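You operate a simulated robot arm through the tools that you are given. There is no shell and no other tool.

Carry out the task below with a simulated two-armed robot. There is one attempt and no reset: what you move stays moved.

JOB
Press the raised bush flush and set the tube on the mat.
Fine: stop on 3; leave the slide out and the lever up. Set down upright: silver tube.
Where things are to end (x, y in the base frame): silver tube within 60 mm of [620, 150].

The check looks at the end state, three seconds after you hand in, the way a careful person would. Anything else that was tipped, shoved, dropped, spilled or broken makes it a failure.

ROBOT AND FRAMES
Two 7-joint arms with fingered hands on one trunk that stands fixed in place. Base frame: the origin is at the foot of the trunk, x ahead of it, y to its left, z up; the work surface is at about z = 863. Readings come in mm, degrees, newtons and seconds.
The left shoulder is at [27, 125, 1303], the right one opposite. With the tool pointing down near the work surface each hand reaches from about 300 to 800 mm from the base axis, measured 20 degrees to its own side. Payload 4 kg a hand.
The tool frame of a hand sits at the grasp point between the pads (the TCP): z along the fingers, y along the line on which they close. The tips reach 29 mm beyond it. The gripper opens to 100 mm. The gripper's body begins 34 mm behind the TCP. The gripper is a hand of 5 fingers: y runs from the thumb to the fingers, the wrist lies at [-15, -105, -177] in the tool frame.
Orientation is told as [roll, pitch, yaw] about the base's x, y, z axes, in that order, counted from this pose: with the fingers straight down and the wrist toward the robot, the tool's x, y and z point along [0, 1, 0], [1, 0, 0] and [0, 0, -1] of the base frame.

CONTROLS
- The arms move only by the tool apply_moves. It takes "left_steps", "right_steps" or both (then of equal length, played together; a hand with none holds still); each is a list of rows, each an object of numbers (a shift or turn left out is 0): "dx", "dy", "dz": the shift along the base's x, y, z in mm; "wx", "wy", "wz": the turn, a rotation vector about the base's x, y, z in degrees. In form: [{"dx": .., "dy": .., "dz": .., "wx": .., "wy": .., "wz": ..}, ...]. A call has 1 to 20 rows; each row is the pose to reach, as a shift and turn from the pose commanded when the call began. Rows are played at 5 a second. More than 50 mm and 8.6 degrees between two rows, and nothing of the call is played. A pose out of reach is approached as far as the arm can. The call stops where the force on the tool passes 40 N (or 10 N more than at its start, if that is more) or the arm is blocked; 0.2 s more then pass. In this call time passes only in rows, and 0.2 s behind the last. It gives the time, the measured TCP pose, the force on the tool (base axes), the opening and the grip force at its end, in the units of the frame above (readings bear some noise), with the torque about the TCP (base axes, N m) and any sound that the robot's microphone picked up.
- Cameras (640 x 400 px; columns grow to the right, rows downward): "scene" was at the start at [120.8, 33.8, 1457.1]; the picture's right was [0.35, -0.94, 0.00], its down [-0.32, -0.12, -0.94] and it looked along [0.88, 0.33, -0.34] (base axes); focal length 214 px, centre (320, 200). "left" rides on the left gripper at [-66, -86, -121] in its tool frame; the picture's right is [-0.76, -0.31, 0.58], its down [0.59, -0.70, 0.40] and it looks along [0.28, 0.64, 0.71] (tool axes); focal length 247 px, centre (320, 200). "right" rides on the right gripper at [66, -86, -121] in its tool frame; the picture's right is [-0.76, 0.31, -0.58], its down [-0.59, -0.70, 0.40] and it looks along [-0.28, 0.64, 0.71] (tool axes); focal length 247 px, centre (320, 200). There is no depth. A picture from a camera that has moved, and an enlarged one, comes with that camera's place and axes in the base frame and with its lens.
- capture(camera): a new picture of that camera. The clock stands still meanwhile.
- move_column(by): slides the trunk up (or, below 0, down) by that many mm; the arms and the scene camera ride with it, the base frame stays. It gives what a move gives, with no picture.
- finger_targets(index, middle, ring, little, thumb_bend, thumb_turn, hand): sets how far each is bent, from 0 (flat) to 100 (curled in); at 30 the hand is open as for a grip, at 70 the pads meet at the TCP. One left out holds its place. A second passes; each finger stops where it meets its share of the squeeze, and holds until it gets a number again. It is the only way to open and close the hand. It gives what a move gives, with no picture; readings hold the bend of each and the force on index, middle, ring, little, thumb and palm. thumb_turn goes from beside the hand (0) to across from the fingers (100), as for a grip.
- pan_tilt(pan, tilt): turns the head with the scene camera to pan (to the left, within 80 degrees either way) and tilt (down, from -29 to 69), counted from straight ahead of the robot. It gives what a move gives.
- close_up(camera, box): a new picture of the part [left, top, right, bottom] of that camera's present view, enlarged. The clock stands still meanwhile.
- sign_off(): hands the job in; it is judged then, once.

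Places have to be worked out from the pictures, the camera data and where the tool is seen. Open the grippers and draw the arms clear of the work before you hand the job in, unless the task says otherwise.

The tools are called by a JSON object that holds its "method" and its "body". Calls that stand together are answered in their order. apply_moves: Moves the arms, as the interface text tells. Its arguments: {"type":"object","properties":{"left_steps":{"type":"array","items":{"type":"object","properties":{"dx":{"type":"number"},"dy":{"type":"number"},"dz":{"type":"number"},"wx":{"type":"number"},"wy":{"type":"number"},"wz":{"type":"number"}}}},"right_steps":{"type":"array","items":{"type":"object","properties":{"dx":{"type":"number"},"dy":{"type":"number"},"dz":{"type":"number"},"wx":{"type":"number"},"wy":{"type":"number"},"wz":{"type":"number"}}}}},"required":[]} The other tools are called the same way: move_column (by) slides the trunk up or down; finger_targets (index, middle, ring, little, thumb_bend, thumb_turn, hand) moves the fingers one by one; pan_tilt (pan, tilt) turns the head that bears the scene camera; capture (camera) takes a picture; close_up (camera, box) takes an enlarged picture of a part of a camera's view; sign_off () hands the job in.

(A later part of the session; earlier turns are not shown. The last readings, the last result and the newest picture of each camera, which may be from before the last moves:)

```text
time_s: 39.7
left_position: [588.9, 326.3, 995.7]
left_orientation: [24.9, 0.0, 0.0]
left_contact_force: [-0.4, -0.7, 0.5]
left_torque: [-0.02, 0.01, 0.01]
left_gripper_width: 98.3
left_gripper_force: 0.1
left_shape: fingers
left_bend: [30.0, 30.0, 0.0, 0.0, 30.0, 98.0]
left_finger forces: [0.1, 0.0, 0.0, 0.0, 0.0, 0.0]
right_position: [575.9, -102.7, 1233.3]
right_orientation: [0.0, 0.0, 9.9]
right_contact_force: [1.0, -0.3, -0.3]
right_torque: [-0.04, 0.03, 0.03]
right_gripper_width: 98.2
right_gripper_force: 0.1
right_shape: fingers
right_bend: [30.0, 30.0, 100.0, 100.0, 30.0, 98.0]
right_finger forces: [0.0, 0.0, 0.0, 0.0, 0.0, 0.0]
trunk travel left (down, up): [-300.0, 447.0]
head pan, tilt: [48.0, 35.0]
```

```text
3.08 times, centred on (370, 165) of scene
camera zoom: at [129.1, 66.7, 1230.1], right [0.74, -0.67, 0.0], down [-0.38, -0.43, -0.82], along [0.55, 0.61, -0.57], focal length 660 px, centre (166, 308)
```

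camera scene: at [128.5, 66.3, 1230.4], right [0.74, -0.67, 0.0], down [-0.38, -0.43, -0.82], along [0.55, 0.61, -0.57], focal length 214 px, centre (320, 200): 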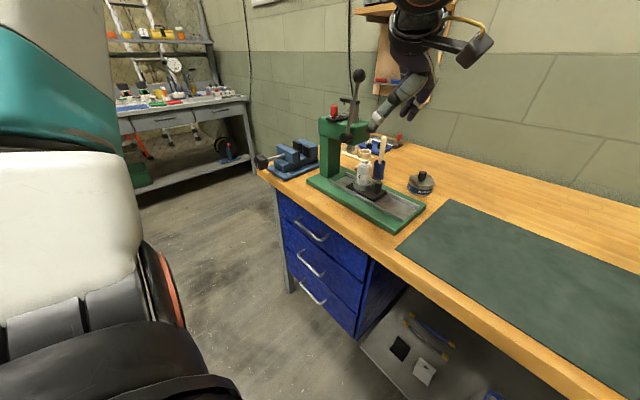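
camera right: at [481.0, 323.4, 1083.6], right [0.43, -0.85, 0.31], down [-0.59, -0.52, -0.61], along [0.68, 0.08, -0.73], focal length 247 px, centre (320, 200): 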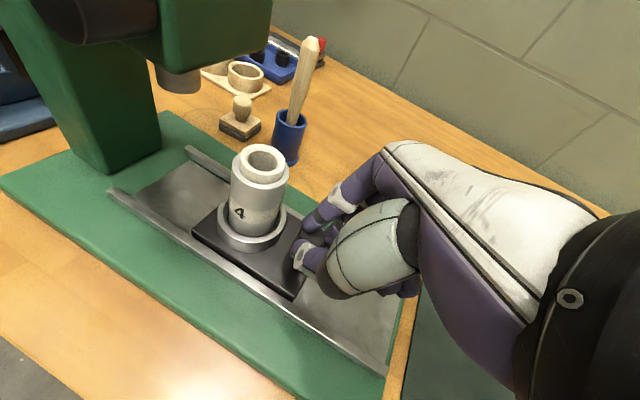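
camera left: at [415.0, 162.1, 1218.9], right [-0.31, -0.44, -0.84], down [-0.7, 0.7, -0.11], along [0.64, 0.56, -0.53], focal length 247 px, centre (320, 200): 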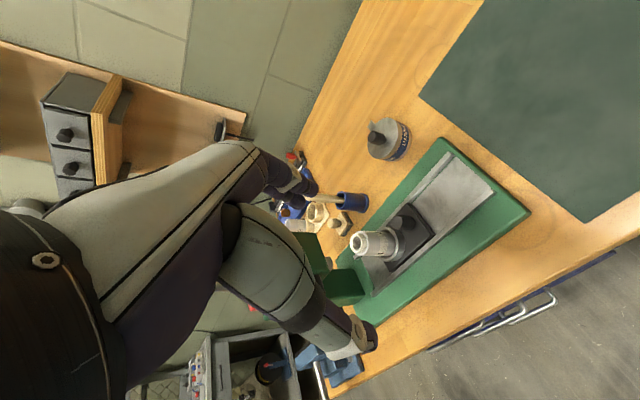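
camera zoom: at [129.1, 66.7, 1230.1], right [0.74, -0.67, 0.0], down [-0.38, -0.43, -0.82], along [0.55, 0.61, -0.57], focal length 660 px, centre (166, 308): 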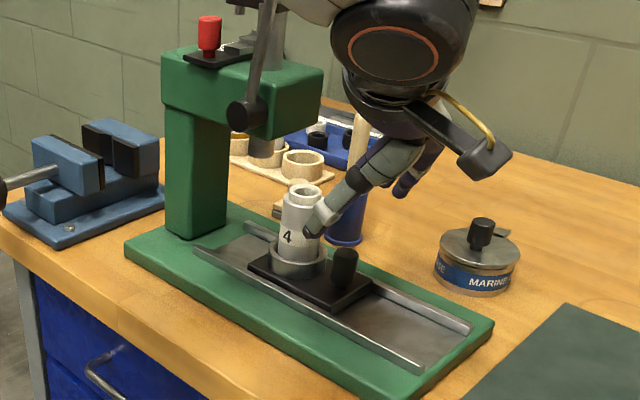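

Reach is fine now; knob ≈ (585, 333). I descend the last 47 mm and close thumb, index and middle on it.

{"method": "apply_moves", "body": {"left_steps": [{"dx": -2, "dy": -1, "dz": -20}, {"dx": -3, "dy": -1, "dz": -36}, {"dx": -3, "dy": -1, "dz": -47}]}}

{"method": "finger_targets", "body": {"hand": "left", "index": 72, "middle": 72, "thumb_bend": 72}}

{"method": "close_up", "body": {"camera": "left", "box": [250, 150, 500, 390]}}

{"method": "close_up", "body": {"camera": "scene", "box": [290, 100, 450, 230]}}

```text
time_s: 40.5
left_position: [586.3, 325.6, 949.7]
left_orientation: [24.9, 0.0, 0.1]
left_contact_force: [-0.4, 0.3, 0.0]
left_torque: [0.02, 0.03, -0.02]
left_gripper_width: 98.6
left_gripper_force: 0.0
left_shape: fingers
left_bend: [30.0, 30.0, 0.0, 0.0, 30.0, 98.0]
left_finger forces: [0.0, 0.0, 0.0, 0.0, 0.0, 0.0]
right_position: [575.6, -102.6, 1234.6]
right_orientation: [0.0, 0.0, 10.0]
right_contact_force: [-0.5, 0.3, 0.5]
right_torque: [0.0, 0.0, 0.0]
right_gripper_width: 98.7
right_gripper_force: 0.2
right_shape: fingers
right_bend: [30.0, 30.0, 100.0, 100.0, 30.0, 98.0]
right_finger forces: [0.1, 0.1, 0.1, 0.1, 0.0, 0.1]
trunk travel left (down, up): [-300.0, 447.0]
head pan, tilt: [48.0, 35.0]
```

```text
time_s: 41.5
left_position: [587.2, 323.8, 950.3]
left_orientation: [25.0, 0.0, -0.1]
left_contact_force: [9.9, 0.0, -0.1]
left_torque: [0.03, -0.23, -0.15]
left_gripper_width: 11.2
left_gripper_force: 8.0
left_shape: fingers
left_bend: [63.0, 64.0, 0.0, 0.0, 69.0, 97.0]
left_finger forces: [6.0, 7.3, 0.0, 0.0, 3.3, 0.1]
right_position: [576.9, -103.3, 1234.2]
right_orientation: [0.0, 0.1, 10.0]
right_contact_force: [-1.1, -0.3, 0.3]
right_torque: [0.0, -0.02, -0.02]
right_gripper_width: 98.6
right_gripper_force: 0.1
right_shape: fingers
right_bend: [30.0, 30.0, 100.0, 100.0, 30.0, 98.0]
right_finger forces: [0.0, 0.0, 0.1, 0.0, 0.1, 0.0]
trunk travel left (down, up): [-300.0, 447.0]
head pan, tilt: [48.0, 35.0]
```

```text
1.67 times, centred on (375, 270) of left
camera zoom: at [501.8, 213.9, 1031.4], right [-0.31, -0.44, -0.84], down [-0.7, 0.7, -0.11], along [0.64, 0.56, -0.53], focal length 412 px, centre (228, 83)
```

zoom: 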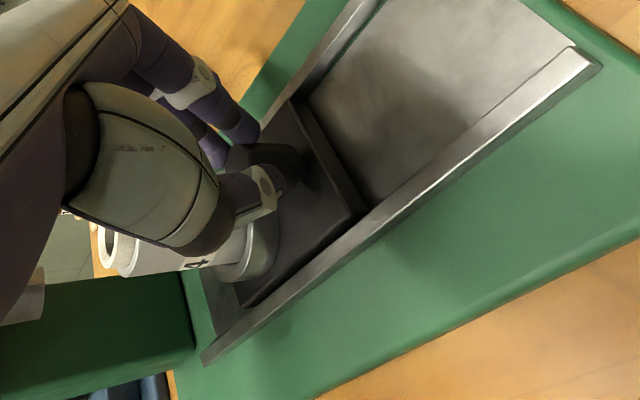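

```text
3.08 times, centred on (370, 165) of scene
camera zoom: at [130.0, 66.4, 1230.1], right [0.74, -0.67, 0.0], down [-0.39, -0.43, -0.82], along [0.55, 0.61, -0.57], focal length 660 px, centre (166, 308)
```

zoom: 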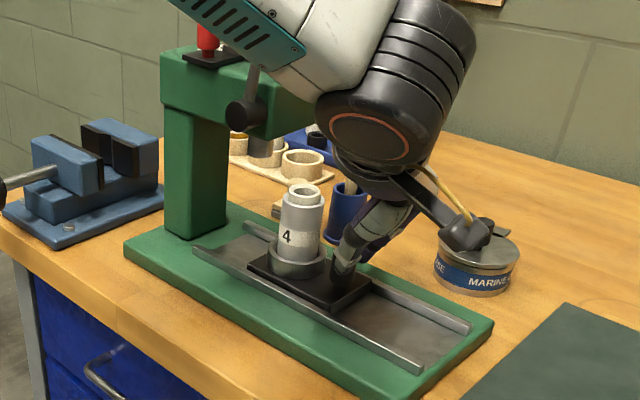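

The knob is pinched by the left hand and its forearm is ~100 mm clear of the lever. I push the slide in gently until its end stop.

{"method": "apply_moves", "body": {"left_steps": [{"dy": 5}, {"dy": 11}, {"dy": 17}, {"dy": 23}, {"dy": 29}, {"dy": 34}]}}

{"method": "close_up", "body": {"camera": "left", "box": [150, 150, 500, 390]}}

{"method": "close_up", "body": {"camera": "scene", "box": [290, 100, 450, 230]}}

```text
time_s: 42.9
left_position: [584.6, 359.3, 950.1]
left_orientation: [25.1, 0.0, 0.1]
left_contact_force: [15.9, 0.5, 5.3]
left_torque: [0.13, -0.41, -0.24]
left_gripper_width: 10.4
left_gripper_force: 9.2
left_shape: fingers
left_bend: [61.0, 61.0, 0.0, 0.0, 71.0, 97.0]
left_finger forces: [6.6, 11.0, 0.0, 0.1, 1.1, 0.0]
right_position: [576.8, -102.4, 1233.5]
right_orientation: [0.0, 0.1, 10.1]
right_contact_force: [-0.5, 0.7, -0.3]
right_torque: [-0.01, 0.0, 0.03]
right_gripper_width: 98.5
right_gripper_force: 0.1
right_shape: fingers
right_bend: [30.0, 30.0, 100.0, 100.0, 30.0, 98.0]
right_finger forces: [0.0, 0.1, 0.1, 0.0, 0.0, 0.0]
trunk travel left (down, up): [-300.0, 447.0]
head pan, tilt: [48.0, 35.0]
```

```text
1.67 times, centred on (325, 270) of left
camera zoom: at [498.5, 249.4, 1031.2], right [-0.31, -0.44, -0.84], down [-0.7, 0.7, -0.11], along [0.64, 0.56, -0.53], focal length 412 px, centre (312, 83)
```

zoom: 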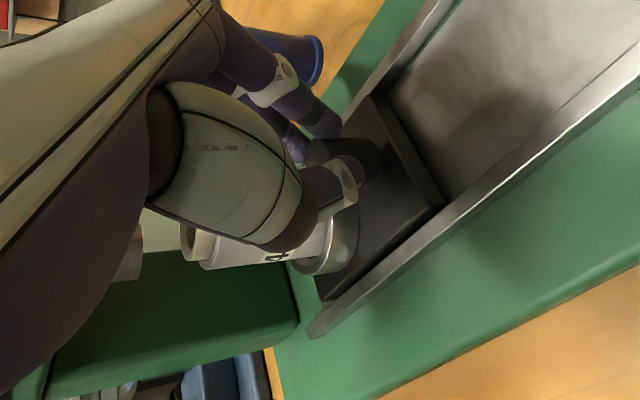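

```text
3.08 times, centred on (370, 165) of scene
camera zoom: at [130.1, 66.5, 1230.0], right [0.74, -0.67, 0.0], down [-0.38, -0.43, -0.82], along [0.55, 0.61, -0.57], focal length 660 px, centre (166, 308)
```

zoom: 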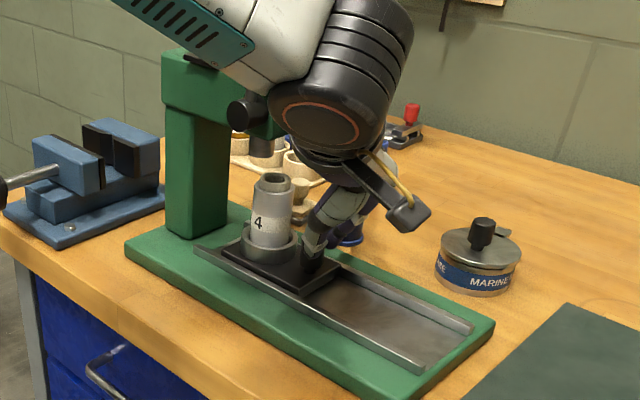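

The tube is about under the head edge now. I shift 3 mm in +x to balance the pinch and keep pushing in small steps until it stops.

{"method": "apply_moves", "body": {"left_steps": [{"dx": 2, "dy": 3}, {"dx": 3, "dy": 6}, {"dx": 3, "dy": 9}, {"dx": 3, "dy": 12}, {"dx": 3, "dy": 15}]}}

{"method": "close_up", "body": {"camera": "left", "box": [150, 150, 500, 390]}}

{"method": "close_up", "body": {"camera": "scene", "box": [290, 100, 450, 230]}}

```text
time_s: 44.1
left_position: [585.8, 374.2, 949.6]
left_orientation: [25.2, 0.0, 0.0]
left_contact_force: [9.9, 1.4, 5.1]
left_torque: [0.12, -0.25, -0.1]
left_gripper_width: 9.4
left_gripper_force: 9.1
left_shape: fingers
left_bend: [63.0, 63.0, 0.0, 0.0, 68.0, 97.0]
left_finger forces: [5.2, 9.4, 0.0, 0.0, 3.5, 0.0]
right_position: [577.3, -103.0, 1233.7]
right_orientation: [0.0, 0.0, 10.1]
right_contact_force: [-0.4, -0.6, 1.1]
right_torque: [0.01, 0.03, -0.02]
right_gripper_width: 98.5
right_gripper_force: 0.0
right_shape: fingers
right_bend: [30.0, 30.0, 100.0, 100.0, 30.0, 98.0]
right_finger forces: [0.0, 0.0, 0.0, 0.0, 0.1, 0.1]
trunk travel left (down, up): [-300.0, 447.0]
head pan, tilt: [48.0, 35.0]
```

```text
1.67 times, centred on (325, 270) of left
camera zoom: at [501.2, 263.4, 1030.8], right [-0.31, -0.44, -0.84], down [-0.7, 0.7, -0.11], along [0.64, 0.56, -0.53], focal length 412 px, centre (312, 83)
```

zoom: 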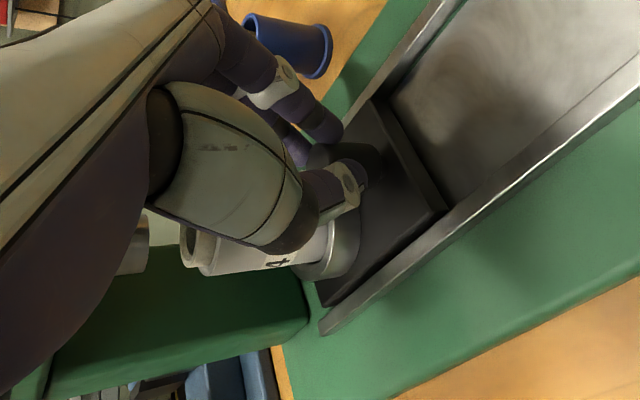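

```text
3.08 times, centred on (370, 165) of scene
camera zoom: at [129.3, 66.3, 1230.1], right [0.74, -0.67, 0.0], down [-0.39, -0.43, -0.82], along [0.55, 0.61, -0.57], focal length 660 px, centre (166, 308)
```

zoom: 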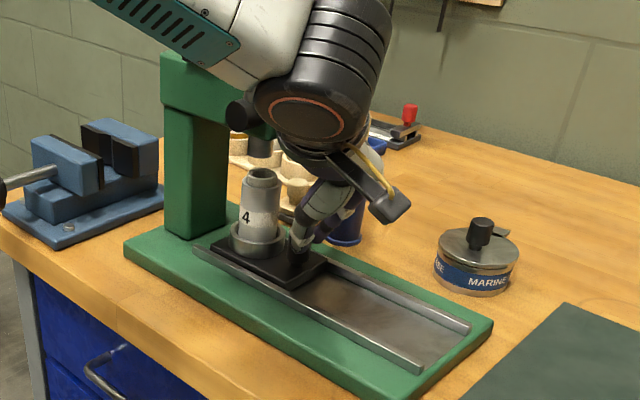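

The tube top looks almost exactly beneath the ram now. I nudge on in small steps to feel for the end stop.

{"method": "apply_moves", "body": {"left_steps": [{"dy": 1.5}, {"dy": 3}, {"dy": 4.5}, {"dy": 6}]}}

{"method": "close_up", "body": {"camera": "scene", "box": [320, 120, 390, 180]}}

```text
time_s: 45.1
left_position: [587.7, 377.0, 950.1]
left_orientation: [24.9, 0.2, 0.0]
left_contact_force: [7.9, -0.2, 2.6]
left_torque: [0.16, -0.22, -0.14]
left_gripper_width: 9.7
left_gripper_force: 9.4
left_shape: fingers
left_bend: [63.0, 63.0, 0.0, 0.0, 68.0, 97.0]
left_finger forces: [5.3, 8.0, 0.1, 1.8, 3.6, 0.1]
right_position: [577.3, -103.4, 1234.7]
right_orientation: [0.0, 0.2, 10.0]
right_contact_force: [0.5, 0.0, -0.4]
right_torque: [0.0, -0.03, 0.0]
right_gripper_width: 98.4
right_gripper_force: 0.0
right_shape: fingers
right_bend: [30.0, 30.0, 100.0, 100.0, 30.0, 98.0]
right_finger forces: [0.1, 0.0, 0.0, 0.1, 0.1, 0.0]
trunk travel left (down, up): [-300.0, 447.0]
head pan, tilt: [48.0, 35.0]
```

```text
6.67 times, centred on (355, 150) of scene
camera zoom: at [129.6, 66.1, 1230.1], right [0.74, -0.67, 0.0], down [-0.38, -0.43, -0.82], along [0.55, 0.61, -0.57], focal length 1430 px, centre (87, 533)
```

zoom: 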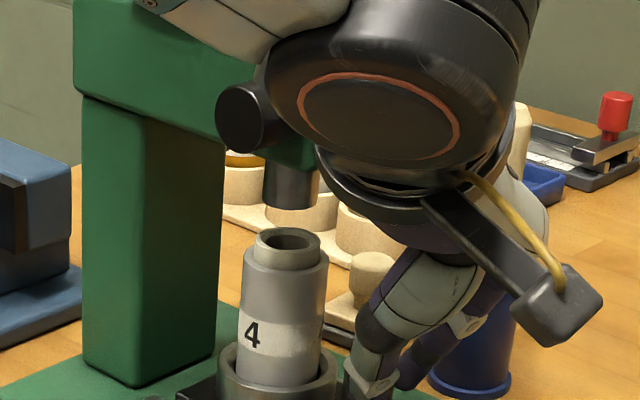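

Ram and bush line up in this view (allowing for the tilt), and the slide no longer advances; the little finger just brushes something (1.8 N). I release the knob and back the hand straight out in −y before lifting.

{"method": "finger_targets", "body": {"hand": "left", "index": 30, "middle": 30, "thumb_bend": 30}}

{"method": "apply_moves", "body": {"left_steps": [{"dy": -20}, {"dy": -45, "dz": 10}, {"dy": -70, "dz": 35}, {"dy": -90, "dz": 75}, {"dy": -105, "dz": 115, "dx": -15}, {"dy": -120, "dz": 150, "dx": -40}]}}

{"method": "capture", "body": {"camera": "left"}}

{"method": "close_up", "body": {"camera": "scene", "box": [290, 70, 430, 220]}}

```text
time_s: 46.1
left_position: [586.4, 377.8, 949.9]
left_orientation: [25.0, 0.0, -0.1]
left_contact_force: [-0.8, -1.0, -2.7]
left_torque: [0.01, 0.06, -0.08]
left_gripper_width: 98.4
left_gripper_force: 1.8
left_shape: fingers
left_bend: [30.0, 30.0, 0.0, 1.0, 30.0, 97.0]
left_finger forces: [0.0, 0.1, 0.1, 3.3, 0.0, 0.0]
right_position: [575.1, -103.1, 1233.7]
right_orientation: [0.1, -0.1, 10.1]
right_contact_force: [0.6, 0.6, 0.0]
right_torque: [0.03, 0.05, 0.0]
right_gripper_width: 98.5
right_gripper_force: 0.1
right_shape: fingers
right_bend: [30.0, 30.0, 100.0, 100.0, 30.0, 98.0]
right_finger forces: [0.0, 0.1, 0.0, 0.1, 0.0, 0.1]
trunk travel left (down, up): [-300.0, 447.0]
head pan, tilt: [48.0, 35.0]
```

```text
time_s: 47.5
left_position: [545.0, 257.3, 1105.9]
left_orientation: [25.2, -0.1, 0.0]
left_contact_force: [-0.5, 0.8, -0.9]
left_torque: [-0.01, -0.04, 0.03]
left_gripper_width: 98.2
left_gripper_force: 0.1
left_shape: fingers
left_bend: [30.0, 30.0, 0.0, 0.0, 30.0, 98.0]
left_finger forces: [0.0, 0.0, 0.1, 0.0, 0.1, 0.0]
right_position: [575.3, -103.0, 1235.3]
right_orientation: [-0.1, 0.0, 10.0]
right_contact_force: [-0.3, -0.3, -0.3]
right_torque: [-0.02, -0.03, 0.02]
right_gripper_width: 98.4
right_gripper_force: 0.1
right_shape: fingers
right_bend: [30.0, 30.0, 100.0, 100.0, 30.0, 98.0]
right_finger forces: [0.0, 0.1, 0.0, 0.1, 0.1, 0.0]
trunk travel left (down, up): [-300.0, 447.0]
head pan, tilt: [48.0, 35.0]
```

```text
taken
camera left: at [459.3, 146.2, 1186.9], right [-0.31, -0.44, -0.84], down [-0.7, 0.7, -0.11], along [0.64, 0.56, -0.53], focal length 247 px, centre (320, 200)
```

left: 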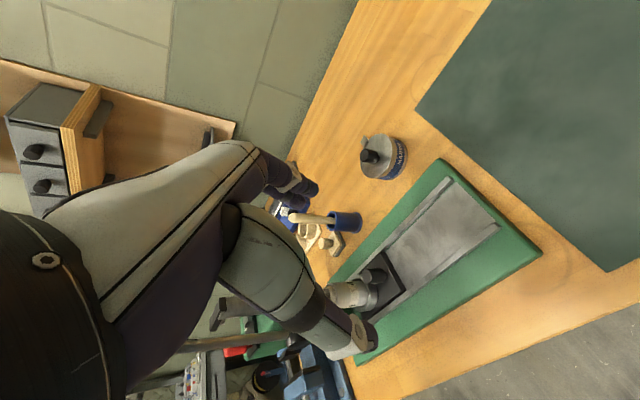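

```text
2.67 times, centred on (360, 145) of scene
camera zoom: at [127.9, 65.8, 1230.4], right [0.74, -0.67, 0.0], down [-0.38, -0.43, -0.82], along [0.55, 0.61, -0.57], focal length 572 px, centre (213, 347)
```

zoom: 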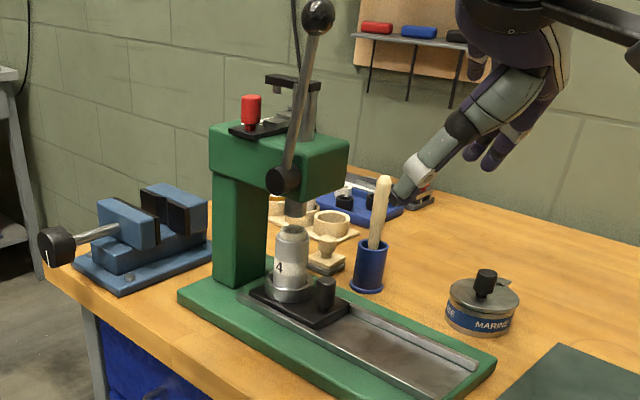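

The slide is in with the tube beneath the ram. I check the alignment close up.

{"method": "close_up", "body": {"camera": "scene", "box": [335, 130, 385, 190]}}

{"method": "close_up", "body": {"camera": "left", "box": [290, 240, 410, 370]}}

```text
6.67 times, centred on (360, 160) of scene
camera zoom: at [127.9, 65.8, 1230.4], right [0.74, -0.67, 0.0], down [-0.38, -0.43, -0.82], along [0.55, 0.61, -0.57], focal length 1430 px, centre (53, 467)
```

zoom: 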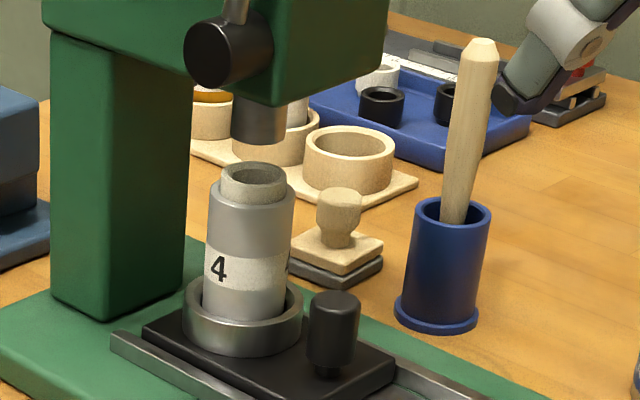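

```text
3.08 times, centred on (350, 305) of left
camera zoom: at [459.3, 146.2, 1186.9], right [-0.31, -0.44, -0.84], down [-0.7, 0.7, -0.11], along [0.64, 0.56, -0.53], focal length 760 px, centre (228, -123)
```

zoom: 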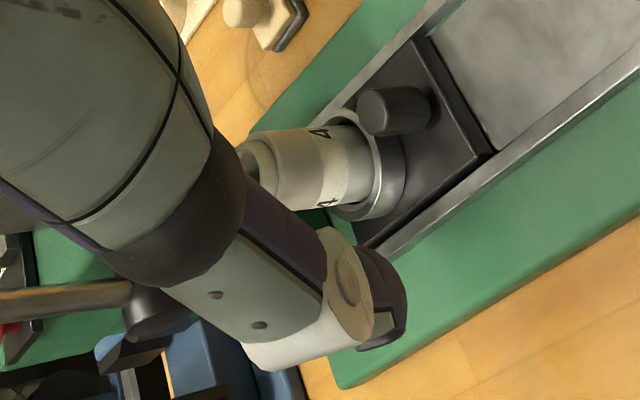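

The bush sits beneath the ram within a couple of mm. To be sure the slide is fully home I'll re-grip with more lean (35°, so the little finger clears the head) and feel for the end stop.

{"method": "apply_moves", "body": {"left_steps": [{"dx": 14, "dy": 20, "dz": -20, "wx": 3.5}, {"dx": 28, "dy": 42, "dz": -45, "wx": 7}, {"dx": 41, "dy": 66, "dz": -75, "wx": 10}, {"dx": 41, "dy": 88, "dz": -105, "wx": 10}]}}

{"method": "close_up", "body": {"camera": "left", "box": [200, 150, 500, 390]}}

{"method": "close_up", "body": {"camera": "scene", "box": [320, 100, 420, 190]}}

```text
time_s: 48.5
left_position: [586.1, 347.7, 994.6]
left_orientation: [34.9, 0.0, 0.1]
left_contact_force: [0.0, 1.0, -0.4]
left_torque: [0.0, 0.0, 0.04]
left_gripper_width: 98.7
left_gripper_force: 0.1
left_shape: fingers
left_bend: [30.0, 30.0, 0.0, 0.0, 30.0, 98.0]
left_finger forces: [0.0, 0.1, 0.0, 0.0, 0.0, 0.0]
right_position: [576.2, -103.9, 1234.6]
right_orientation: [0.0, -0.1, 10.0]
right_contact_force: [0.2, 0.3, -0.4]
right_torque: [-0.02, 0.01, 0.02]
right_gripper_width: 98.3
right_gripper_force: 0.1
right_shape: fingers
right_bend: [30.0, 30.0, 100.0, 100.0, 30.0, 98.0]
right_finger forces: [0.0, 0.0, 0.1, 0.0, 0.0, 0.0]
trunk travel left (down, up): [-300.0, 447.0]
head pan, tilt: [48.0, 35.0]
```

```text
1.67 times, centred on (350, 270) of left
camera zoom: at [501.8, 225.9, 1055.4], right [-0.31, -0.29, -0.91], down [-0.7, 0.71, 0.01], along [0.64, 0.64, -0.42], focal length 412 px, centre (270, 83)
```

zoom: 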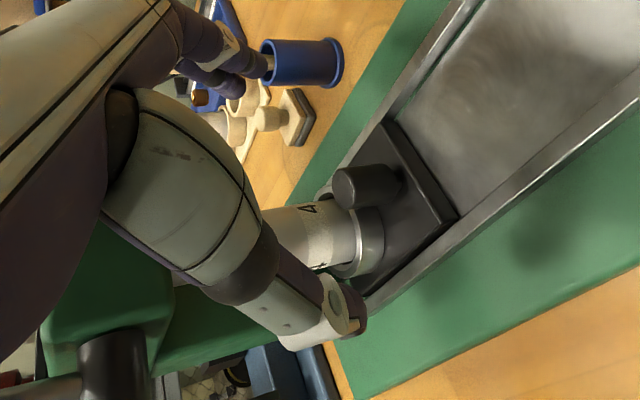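

```text
4.44 times, centred on (370, 145) of scene
camera zoom: at [129.1, 67.1, 1230.1], right [0.74, -0.67, 0.0], down [-0.38, -0.43, -0.82], along [0.55, 0.61, -0.57], focal length 953 px, centre (98, 444)
```

zoom: 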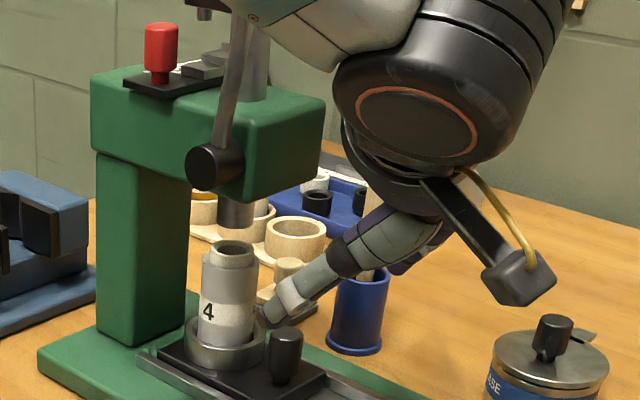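

Knob ≈ (586, 387, top ≈ 934). I descend to TCP (586, 375, 943) and close on it.

{"method": "apply_moves", "body": {"left_steps": [{"dy": 12, "dz": -18}, {"dy": 22, "dz": -36}, {"dy": 27, "dz": -51}]}}

{"method": "finger_targets", "body": {"hand": "left", "index": 72, "middle": 72, "thumb_bend": 72}}

{"method": "apply_moves", "body": {"left_steps": [{"dy": 1}, {"dy": 2}, {"dy": 3}, {"dy": 4}, {"dy": 5}, {"dy": 6}]}}

{"method": "close_up", "body": {"camera": "scene", "box": [335, 120, 385, 190]}}

```text
time_s: 49.3
left_position: [587.7, 375.0, 942.3]
left_orientation: [35.0, 0.0, -0.1]
left_contact_force: [0.1, 0.0, -0.2]
left_torque: [0.01, 0.01, 0.0]
left_gripper_width: 98.6
left_gripper_force: 0.0
left_shape: fingers
left_bend: [30.0, 30.0, 0.0, 0.0, 30.0, 98.0]
left_finger forces: [0.1, 0.0, 0.0, 0.0, 0.0, 0.0]
right_position: [576.3, -102.9, 1235.4]
right_orientation: [0.0, 0.1, 9.9]
right_contact_force: [0.0, -0.2, 0.7]
right_torque: [-0.01, -0.01, 0.01]
right_gripper_width: 98.3
right_gripper_force: 0.0
right_shape: fingers
right_bend: [30.0, 30.0, 100.0, 100.0, 30.0, 98.0]
right_finger forces: [0.0, 0.0, 0.1, 0.0, 0.0, 0.1]
trunk travel left (down, up): [-300.0, 447.0]
head pan, tilt: [48.0, 35.0]
```

```text
time_s: 50.3
left_position: [588.9, 374.3, 942.9]
left_orientation: [35.0, 0.0, -0.1]
left_contact_force: [9.3, -0.8, -0.7]
left_torque: [-0.04, -0.16, -0.17]
left_gripper_width: 8.3
left_gripper_force: 7.3
left_shape: fingers
left_bend: [65.0, 63.0, 0.0, 0.0, 69.0, 97.0]
left_finger forces: [4.7, 8.0, 0.0, 0.0, 3.0, 0.0]
right_position: [577.4, -103.1, 1234.1]
right_orientation: [0.0, 0.1, 10.0]
right_contact_force: [0.7, -0.5, -0.1]
right_torque: [0.0, -0.02, -0.01]
right_gripper_width: 98.4
right_gripper_force: 0.0
right_shape: fingers
right_bend: [30.0, 30.0, 100.0, 100.0, 30.0, 98.0]
right_finger forces: [0.0, 0.1, 0.0, 0.0, 0.0, 0.0]
trunk travel left (down, up): [-300.0, 447.0]
head pan, tilt: [48.0, 35.0]
```

```text
time_s: 51.7
left_position: [588.9, 376.2, 943.0]
left_orientation: [35.1, 0.2, -0.2]
left_contact_force: [5.3, -17.7, -3.6]
left_torque: [-0.47, -0.05, -0.2]
left_gripper_width: 8.9
left_gripper_force: 12.8
left_shape: fingers
left_bend: [64.0, 64.0, 0.0, 0.0, 69.0, 96.0]
left_finger forces: [13.4, 5.2, 0.1, 0.1, 6.4, 0.0]
right_position: [577.2, -104.2, 1233.8]
right_orientation: [0.1, 0.1, 10.1]
right_contact_force: [-0.3, -0.1, 0.3]
right_torque: [0.0, -0.01, 0.03]
right_gripper_width: 98.5
right_gripper_force: 0.1
right_shape: fingers
right_bend: [30.0, 30.0, 100.0, 100.0, 30.0, 98.0]
right_finger forces: [0.0, 0.1, 0.0, 0.0, 0.0, 0.0]
trunk travel left (down, up): [-300.0, 447.0]
head pan, tilt: [48.0, 35.0]
```

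```text
5.71 times, centred on (360, 155) of scene
camera zoom: at [130.0, 64.5, 1230.1], right [0.74, -0.67, 0.0], down [-0.38, -0.42, -0.82], along [0.55, 0.61, -0.57], focal length 1226 px, centre (91, 457)
```

zoom: 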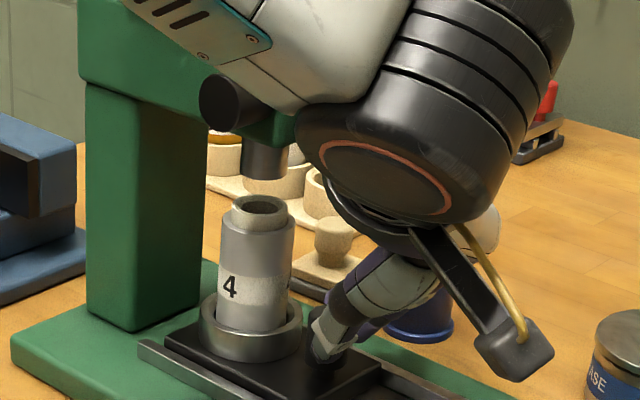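

The arm pressed 18 N in +y with no motion: the slide is at its end stop. I relieve the push, release, and back the left hand out.

{"method": "apply_moves", "body": {"left_steps": [{"dy": -2}, {"dy": -4}]}}

{"method": "finger_targets", "body": {"hand": "left", "index": 30, "middle": 30, "thumb_bend": 30}}

{"method": "apply_moves", "body": {"left_steps": [{"dy": -20}, {"dy": -45, "dz": 10}, {"dy": -70, "dz": 40}, {"dy": -95, "dz": 80}, {"dy": -110, "dz": 120, "dx": -20}, {"dy": -125, "dz": 160, "dx": -45}, {"dy": -130, "dz": 205, "dx": -65}, {"dy": -130, "dz": 250, "dx": -80}]}}

{"method": "capture", "body": {"camera": "scene"}}

{"method": "capture", "body": {"camera": "left"}}

```text
time_s: 52.3
left_position: [588.6, 375.5, 944.4]
left_orientation: [35.1, 0.2, 0.1]
left_contact_force: [9.2, -9.1, -4.9]
left_torque: [-0.25, -0.04, -0.19]
left_gripper_width: 8.5
left_gripper_force: 10.4
left_shape: fingers
left_bend: [64.0, 64.0, 0.0, 0.0, 69.0, 96.0]
left_finger forces: [9.5, 7.1, 0.1, 0.0, 3.6, 0.0]
right_position: [577.2, -104.4, 1233.4]
right_orientation: [0.0, 0.1, 10.1]
right_contact_force: [-0.2, -1.3, 0.6]
right_torque: [-0.04, -0.03, 0.03]
right_gripper_width: 98.4
right_gripper_force: 0.0
right_shape: fingers
right_bend: [30.0, 30.0, 100.0, 100.0, 30.0, 98.0]
right_finger forces: [0.0, 0.0, 0.0, 0.0, 0.0, 0.0]
trunk travel left (down, up): [-300.0, 447.0]
head pan, tilt: [48.0, 35.0]
```

```text
time_s: 53.3
left_position: [586.5, 376.0, 943.9]
left_orientation: [35.0, 0.0, 0.1]
left_contact_force: [0.7, 0.3, 0.6]
left_torque: [-0.03, -0.01, 0.03]
left_gripper_width: 98.4
left_gripper_force: 0.1
left_shape: fingers
left_bend: [30.0, 30.0, 0.0, 0.0, 30.0, 97.0]
left_finger forces: [0.1, 0.1, 0.0, 0.0, 0.0, 0.0]
right_position: [576.0, -103.6, 1233.7]
right_orientation: [0.0, 0.0, 10.0]
right_contact_force: [0.2, -0.1, -0.1]
right_torque: [-0.01, -0.03, -0.01]
right_gripper_width: 98.3
right_gripper_force: 0.0
right_shape: fingers
right_bend: [30.0, 30.0, 100.0, 100.0, 30.0, 98.0]
right_finger forces: [0.0, 0.1, 0.1, 0.0, 0.0, 0.0]
trunk travel left (down, up): [-300.0, 447.0]
head pan, tilt: [48.0, 35.0]
```

```text
time_s: 55.1
left_position: [506.7, 245.4, 1193.4]
left_orientation: [35.1, 0.1, -0.1]
left_contact_force: [-1.1, 0.3, -0.3]
left_torque: [0.01, 0.0, 0.01]
left_gripper_width: 98.5
left_gripper_force: 0.0
left_shape: fingers
left_bend: [30.0, 30.0, 0.0, 0.0, 30.0, 98.0]
left_finger forces: [0.0, 0.0, 0.0, 0.1, 0.0, 0.0]
right_position: [575.6, -103.0, 1234.1]
right_orientation: [0.0, 0.0, 10.0]
right_contact_force: [-0.2, 1.0, 1.0]
right_torque: [0.01, -0.01, 0.01]
right_gripper_width: 98.4
right_gripper_force: 0.0
right_shape: fingers
right_bend: [30.0, 30.0, 100.0, 100.0, 30.0, 98.0]
right_finger forces: [0.1, 0.1, 0.0, 0.0, 0.1, 0.0]
trunk travel left (down, up): [-300.0, 447.0]
head pan, tilt: [48.0, 35.0]
```

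```text
taken
camera scene: at [128.2, 66.1, 1230.3], right [0.74, -0.67, 0.0], down [-0.38, -0.43, -0.82], along [0.55, 0.61, -0.57], focal length 214 px, centre (320, 200)
```

scene: 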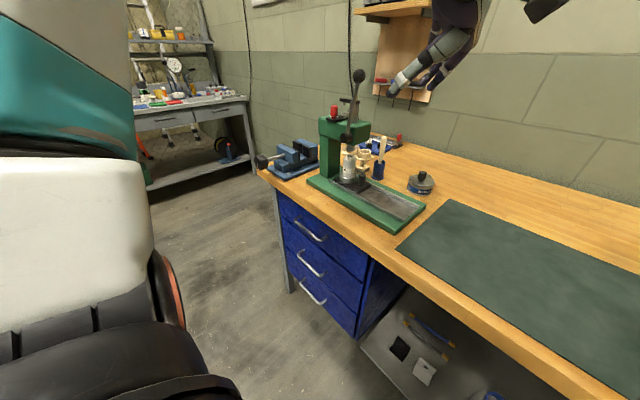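

```text
taken
camera left: at [420.9, 123.1, 1253.8], right [-0.31, -0.29, -0.91], down [-0.7, 0.71, 0.01], along [0.64, 0.64, -0.42], focal length 247 px, centre (320, 200)
```

left: 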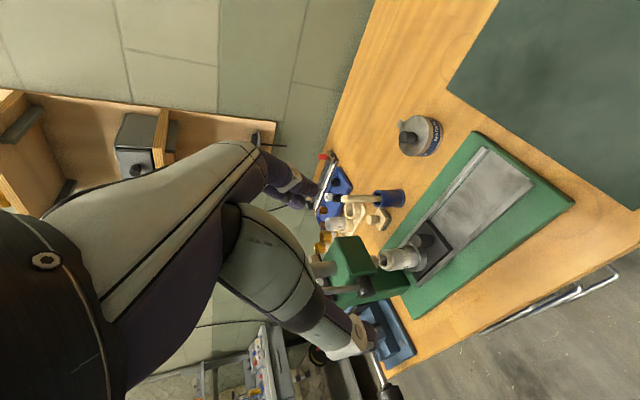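

The slide is home with the tube under the ram. Now the lever: ball ≈ (538, 397, 1185), hub ≈ (540, 422, 1047), swinging toward −y. I bring the left hand upright above the ball.

{"method": "apply_moves", "body": {"left_steps": [{"dz": 35, "wx": -7}, {"dz": 70, "wx": -14, "dy": 15}, {"dz": 85, "wx": -21, "dy": 45, "dx": 8}, {"dz": 85, "wx": -28, "dy": 85, "dx": 16}, {"dz": 85, "wx": -35, "dy": 125, "dx": 24}, {"dz": 85, "wx": -35, "dy": 150, "dx": 31}]}}

{"method": "pan_tilt", "body": {"pan": 40, "tilt": 10}}

{"method": "capture", "body": {"camera": "scene"}}

{"method": "capture", "body": {"camera": "left"}}

```text
time_s: 56.5
left_position: [539.9, 394.4, 1278.7]
left_orientation: [0.0, 0.0, -0.1]
left_contact_force: [-0.2, -0.5, -0.1]
left_torque: [-0.01, 0.02, 0.01]
left_gripper_width: 98.7
left_gripper_force: 0.0
left_shape: fingers
left_bend: [30.0, 30.0, 0.0, 0.0, 30.0, 98.0]
left_finger forces: [0.1, 0.1, 0.0, 0.0, 0.0, 0.0]
right_position: [576.0, -102.5, 1234.4]
right_orientation: [0.0, 0.0, 10.0]
right_contact_force: [0.2, -0.6, 0.2]
right_torque: [0.04, 0.0, -0.01]
right_gripper_width: 98.5
right_gripper_force: 0.0
right_shape: fingers
right_bend: [30.0, 30.0, 100.0, 100.0, 30.0, 98.0]
right_finger forces: [0.0, 0.0, 0.0, 0.1, 0.0, 0.1]
trunk travel left (down, up): [-300.0, 447.0]
head pan, tilt: [48.0, 35.0]
```

```text
time_s: 57.4
left_position: [539.8, 393.2, 1279.6]
left_orientation: [-0.1, -0.1, 0.1]
left_contact_force: [0.6, 0.1, 0.2]
left_torque: [-0.03, 0.01, -0.02]
left_gripper_width: 98.7
left_gripper_force: 0.0
left_shape: fingers
left_bend: [30.0, 30.0, 0.0, 0.0, 30.0, 98.0]
left_finger forces: [0.1, 0.1, 0.1, 0.1, 0.1, 0.0]
right_position: [575.0, -102.7, 1234.6]
right_orientation: [0.1, 0.0, 10.0]
right_contact_force: [-0.5, -0.5, -0.3]
right_torque: [-0.03, -0.03, 0.02]
right_gripper_width: 98.5
right_gripper_force: 0.0
right_shape: fingers
right_bend: [30.0, 30.0, 100.0, 100.0, 30.0, 98.0]
right_finger forces: [0.1, 0.0, 0.1, 0.1, 0.1, 0.1]
trunk travel left (down, up): [-300.0, 447.0]
head pan, tilt: [40.0, 10.0]
```

```text
taken
camera scene: at [141.1, 60.6, 1270.2], right [0.64, -0.77, 0.0], down [-0.13, -0.11, -0.98], along [0.75, 0.63, -0.17], focal length 214 px, centre (320, 200)
```

scene: 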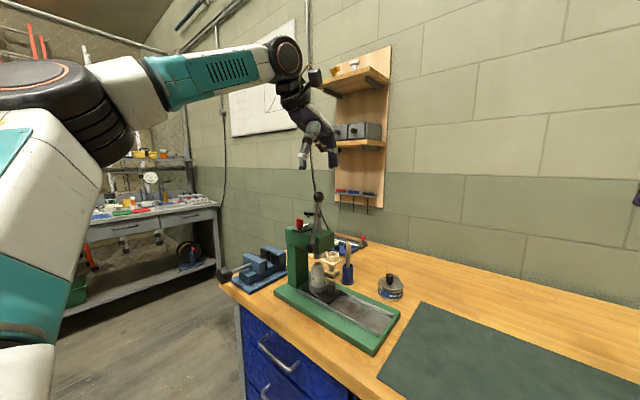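

```text
taken
camera left: at [453.7, 328.7, 1399.9], right [-0.31, -0.76, -0.58], down [-0.7, 0.59, -0.4], along [0.64, 0.28, -0.71], focal length 247 px, centre (320, 200)
```

left: 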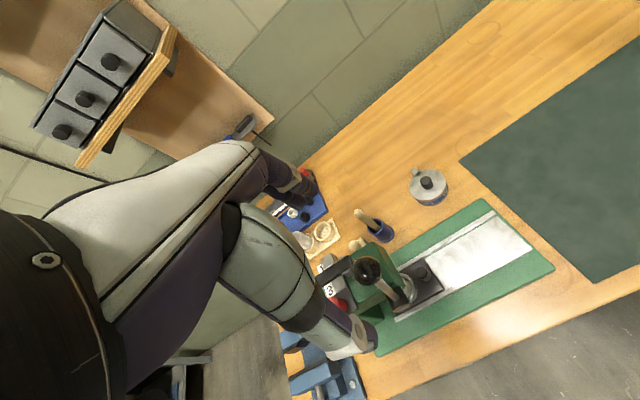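

Ball seen at ≈ (540, 399, 1185). I descend around it (thumb and fingers open either side in x) and look before closing.

{"method": "apply_moves", "body": {"left_steps": [{"dy": 4, "dz": -30}, {"dy": 4, "dz": -60}, {"dy": 4, "dz": -80}, {"dy": 4, "dz": -92}]}}

{"method": "close_up", "body": {"camera": "scene", "box": [270, 100, 370, 230]}}

{"method": "close_up", "body": {"camera": "left", "box": [250, 150, 450, 380]}}

```text
time_s: 58.4
left_position: [540.2, 399.6, 1186.4]
left_orientation: [-0.1, 0.0, 0.1]
left_contact_force: [-0.7, 0.3, -0.7]
left_torque: [-0.01, 0.02, 0.01]
left_gripper_width: 98.7
left_gripper_force: 0.1
left_shape: fingers
left_bend: [30.0, 30.0, 0.0, 0.0, 30.0, 98.0]
left_finger forces: [0.1, 0.0, 0.1, 0.0, 0.0, 0.0]
right_position: [576.1, -103.3, 1235.1]
right_orientation: [0.0, 0.0, 10.0]
right_contact_force: [-0.5, -0.4, 0.7]
right_torque: [0.01, -0.04, -0.02]
right_gripper_width: 98.4
right_gripper_force: 0.1
right_shape: fingers
right_bend: [30.0, 30.0, 100.0, 100.0, 30.0, 98.0]
right_finger forces: [0.0, 0.0, 0.0, 0.1, 0.0, 0.0]
trunk travel left (down, up): [-300.0, 447.0]
head pan, tilt: [40.0, 10.0]
```

```text
3.08 times, centred on (320, 165) of scene
camera zoom: at [141.2, 60.7, 1270.3], right [0.64, -0.77, 0.0], down [-0.13, -0.11, -0.98], along [0.75, 0.63, -0.17], focal length 660 px, centre (320, 308)
```

zoom: 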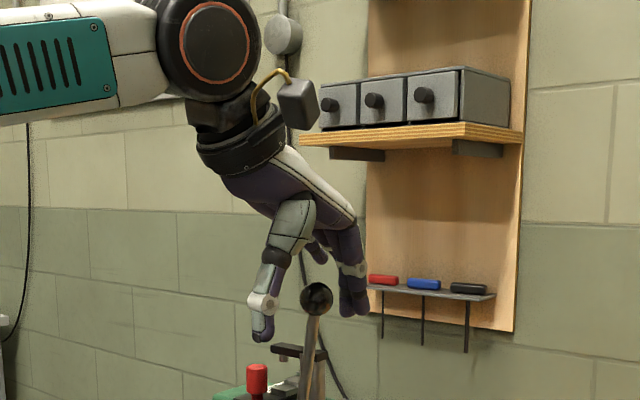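

```text
1.74 times, centred on (350, 265) of left
camera zoom: at [454.0, 334.7, 1307.3], right [-0.31, -0.76, -0.58], down [-0.7, 0.59, -0.4], along [0.64, 0.28, -0.71], focal length 430 px, centre (268, 87)
```

zoom: 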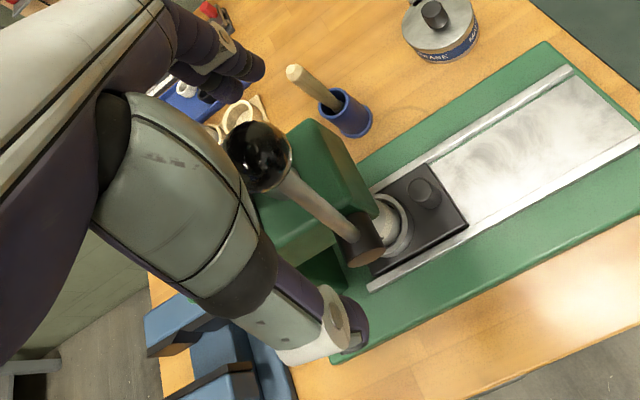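

The ball is centred between thumb and fingers. I close on it.

{"method": "finger_targets", "body": {"hand": "left", "index": 80, "middle": 80, "thumb_bend": 80}}

{"method": "close_up", "body": {"camera": "scene", "box": [270, 100, 370, 230]}}

{"method": "close_up", "body": {"camera": "left", "box": [250, 150, 450, 380]}}

```text
time_s: 59.4
left_position: [539.9, 398.8, 1184.5]
left_orientation: [0.0, 0.2, 0.0]
left_contact_force: [4.6, -0.6, -9.8]
left_torque: [0.1, -0.07, -0.1]
left_gripper_width: 6.2
left_gripper_force: 14.6
left_shape: fingers
left_bend: [76.0, 73.0, 0.0, 0.0, 71.0, 97.0]
left_finger forces: [10.6, 7.3, 0.0, 0.1, 11.6, 0.0]
right_position: [577.4, -102.7, 1233.4]
right_orientation: [0.0, 0.1, 10.1]
right_contact_force: [-0.1, 0.5, -0.6]
right_torque: [-0.01, -0.03, 0.01]
right_gripper_width: 98.4
right_gripper_force: 0.1
right_shape: fingers
right_bend: [30.0, 30.0, 100.0, 100.0, 30.0, 98.0]
right_finger forces: [0.0, 0.0, 0.0, 0.0, 0.1, 0.0]
trunk travel left (down, up): [-300.0, 447.0]
head pan, tilt: [40.0, 10.0]
```

```text
3.08 times, centred on (320, 165) of scene
camera zoom: at [142.8, 61.1, 1270.0], right [0.64, -0.77, 0.0], down [-0.13, -0.11, -0.98], along [0.75, 0.63, -0.18], focal length 660 px, centre (320, 308)
```

zoom: 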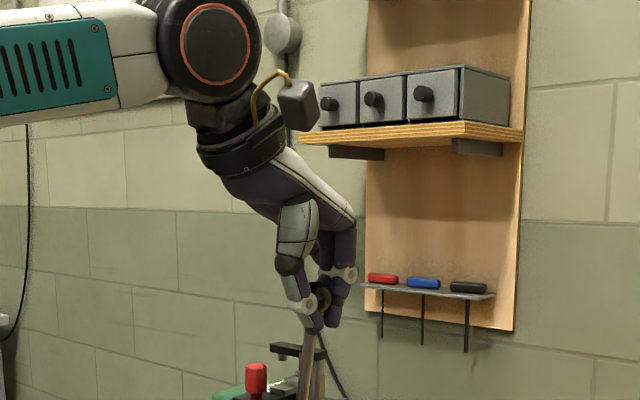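

```text
1.74 times, centred on (350, 265) of left
camera zoom: at [455.9, 335.2, 1305.7], right [-0.31, -0.76, -0.58], down [-0.7, 0.59, -0.4], along [0.64, 0.28, -0.72], focal length 430 px, centre (268, 87)
```

zoom: 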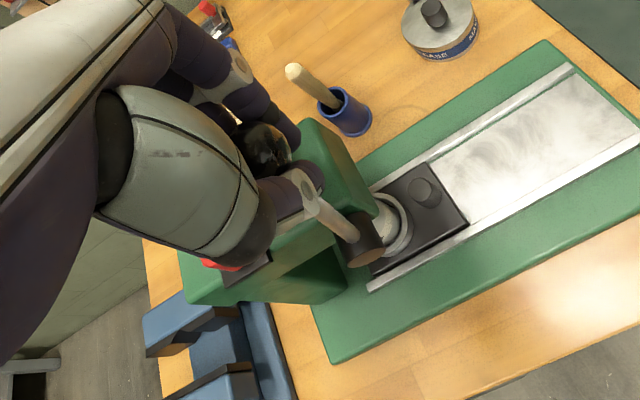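

The fingers wrap the ball and neck securely. I start swinging the lever along its arc about the hub (radius ≈ 139), first to about 25°, watching force.

{"method": "apply_moves", "body": {"left_steps": [{"dy": -6, "dz": -1.1}, {"dy": -11.9, "dz": -2.6}, {"dy": -17.7, "dz": -4.3}, {"dy": -23.4, "dz": -6.3}, {"dy": -29, "dz": -8.5}, {"dy": -34.6, "dz": -10.9}]}}

{"method": "close_up", "body": {"camera": "scene", "box": [270, 130, 390, 320]}}

{"method": "close_up", "body": {"camera": "left", "box": [250, 150, 450, 380]}}

```text
time_s: 60.8
left_position: [541.2, 368.5, 1174.4]
left_orientation: [0.0, 0.1, 0.0]
left_contact_force: [6.4, 8.5, -10.0]
left_torque: [0.53, -0.23, -0.13]
left_gripper_width: 7.4
left_gripper_force: 23.9
left_shape: fingers
left_bend: [77.0, 74.0, 0.0, 0.0, 66.0, 96.0]
left_finger forces: [10.9, 20.6, 0.0, 0.0, 16.3, 0.1]
right_position: [577.7, -101.0, 1233.7]
right_orientation: [-0.1, 0.1, 10.0]
right_contact_force: [0.3, -0.9, -0.3]
right_torque: [-0.03, 0.0, 0.03]
right_gripper_width: 98.1
right_gripper_force: 0.1
right_shape: fingers
right_bend: [30.0, 30.0, 100.0, 100.0, 30.0, 98.0]
right_finger forces: [0.0, 0.1, 0.0, 0.0, 0.0, 0.1]
trunk travel left (down, up): [-300.0, 447.0]
head pan, tilt: [40.0, 10.0]
```

```text
2.11 times, centred on (330, 225) of scene
camera zoom: at [143.0, 62.4, 1270.0], right [0.64, -0.77, 0.0], down [-0.14, -0.11, -0.98], along [0.75, 0.63, -0.18], focal length 452 px, centre (299, 147)
```

zoom: 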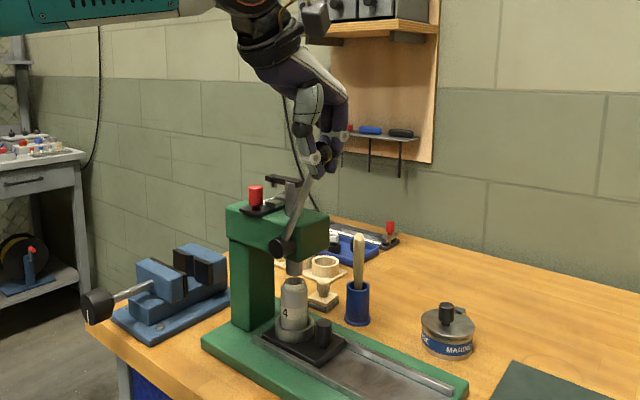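

```text
1.74 times, centred on (350, 265) of left
camera zoom: at [456.5, 302.6, 1295.0], right [-0.31, -0.76, -0.58], down [-0.7, 0.59, -0.4], along [0.64, 0.28, -0.71], focal length 430 px, centre (268, 87)
```

zoom: 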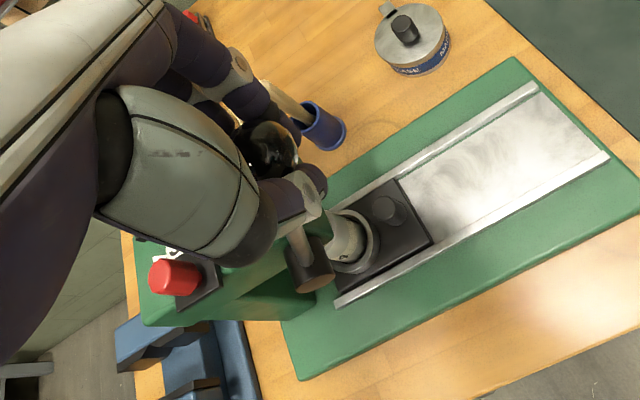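

The lever follows (about 8.5 N resistance) and the ram starts down. I continue along the arc to about 45°.

{"method": "apply_moves", "body": {"left_steps": [{"dy": -5.5, "dz": -2.7}, {"dy": -10.8, "dz": -5.6}, {"dy": -16, "dz": -8.8}, {"dy": -21, "dz": -12.1}, {"dy": -25.9, "dz": -15.7}, {"dy": -30.6, "dz": -19.5}, {"dy": -35.2, "dz": -23.5}, {"dy": -39.6, "dz": -27.7}]}}

{"method": "close_up", "body": {"camera": "scene", "box": [270, 130, 390, 320]}}

{"method": "close_up", "body": {"camera": "left", "box": [250, 150, 450, 380]}}

```text
time_s: 62.6
left_position: [540.5, 326.7, 1146.2]
left_orientation: [-0.1, 0.2, -0.1]
left_contact_force: [10.5, 8.8, -7.7]
left_torque: [0.16, -0.21, -0.1]
left_gripper_width: 7.6
left_gripper_force: 14.8
left_shape: fingers
left_bend: [78.0, 64.0, 0.0, 0.0, 71.0, 98.0]
left_finger forces: [9.3, 8.7, 0.1, 0.0, 11.5, 0.0]
right_position: [577.4, -101.8, 1233.0]
right_orientation: [-0.2, 0.2, 9.9]
right_contact_force: [-0.1, -0.6, -0.2]
right_torque: [0.0, 0.0, -0.01]
right_gripper_width: 98.3
right_gripper_force: 0.1
right_shape: fingers
right_bend: [30.0, 30.0, 100.0, 100.0, 30.0, 98.0]
right_finger forces: [0.0, 0.1, 0.0, 0.1, 0.1, 0.0]
trunk travel left (down, up): [-300.0, 447.0]
head pan, tilt: [40.0, 10.0]
```

```text
2.11 times, centred on (330, 225) of scene
camera zoom: at [143.4, 62.2, 1269.9], right [0.64, -0.77, 0.0], down [-0.14, -0.11, -0.98], along [0.75, 0.63, -0.18], focal length 452 px, centre (299, 147)
```

zoom: 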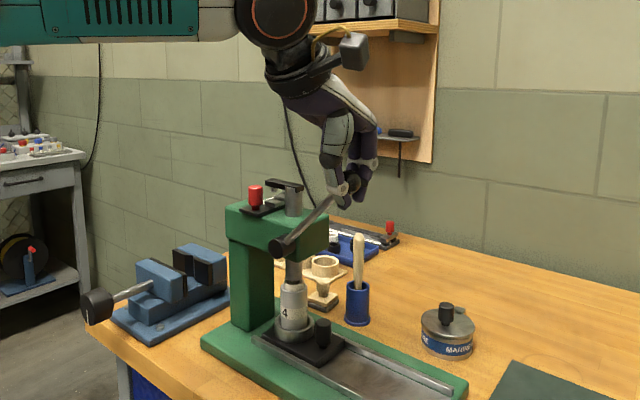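

```text
1.74 times, centred on (350, 265) of left
camera zoom: at [454.9, 262.6, 1267.7], right [-0.31, -0.76, -0.58], down [-0.7, 0.59, -0.4], along [0.64, 0.28, -0.72], focal length 430 px, centre (268, 87)
```

zoom: 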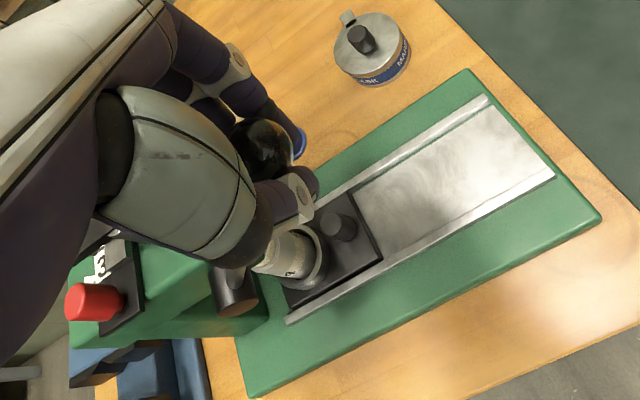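

The lever is near 45° and the ram looks to be meeting the bush. I zoom in on ram, bush and stop pin.

{"method": "close_up", "body": {"camera": "scene", "box": [300, 150, 350, 300]}}

{"method": "close_up", "body": {"camera": "scene", "box": [300, 230, 350, 290]}}

{"method": "close_up", "body": {"camera": "scene", "box": [300, 150, 350, 210]}}

```text
2.67 times, centred on (325, 225) of scene
camera zoom: at [143.4, 62.2, 1269.9], right [0.64, -0.77, 0.0], down [-0.14, -0.11, -0.98], along [0.75, 0.63, -0.18], focal length 572 px, centre (307, 133)
```

zoom: 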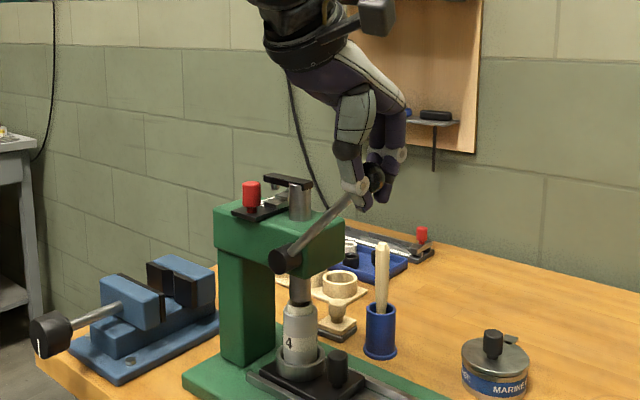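

```text
6.67 times, centred on (325, 260) of scene
camera zoom: at [143.4, 62.2, 1269.9], right [0.64, -0.77, 0.0], down [-0.14, -0.11, -0.98], along [0.75, 0.63, -0.18], focal length 1430 px, centre (287, -200)
```

zoom: 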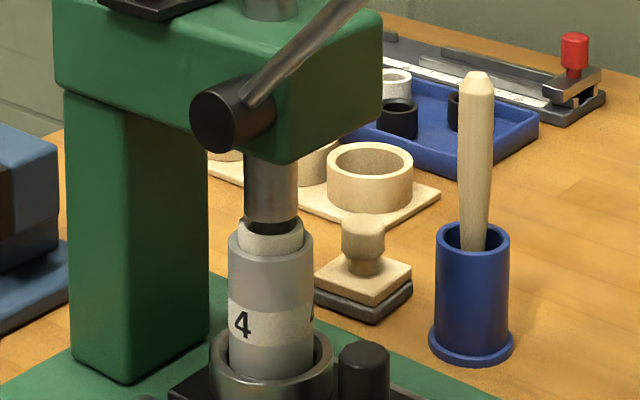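

```text
6.67 times, centred on (325, 180) of scene
camera zoom: at [143.4, 62.2, 1269.9], right [0.64, -0.77, 0.0], down [-0.14, -0.11, -0.98], along [0.75, 0.63, -0.18], focal length 1430 px, centre (287, 333)
```

zoom: 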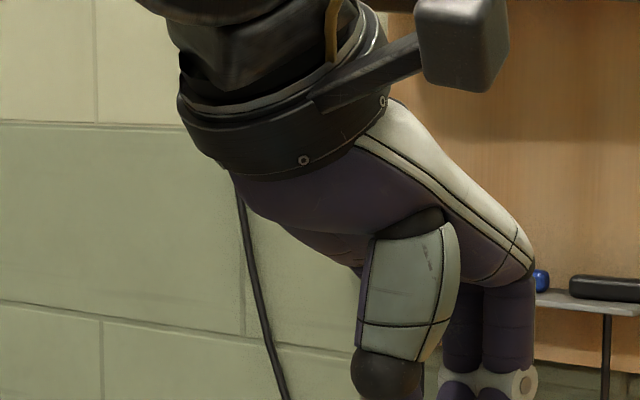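

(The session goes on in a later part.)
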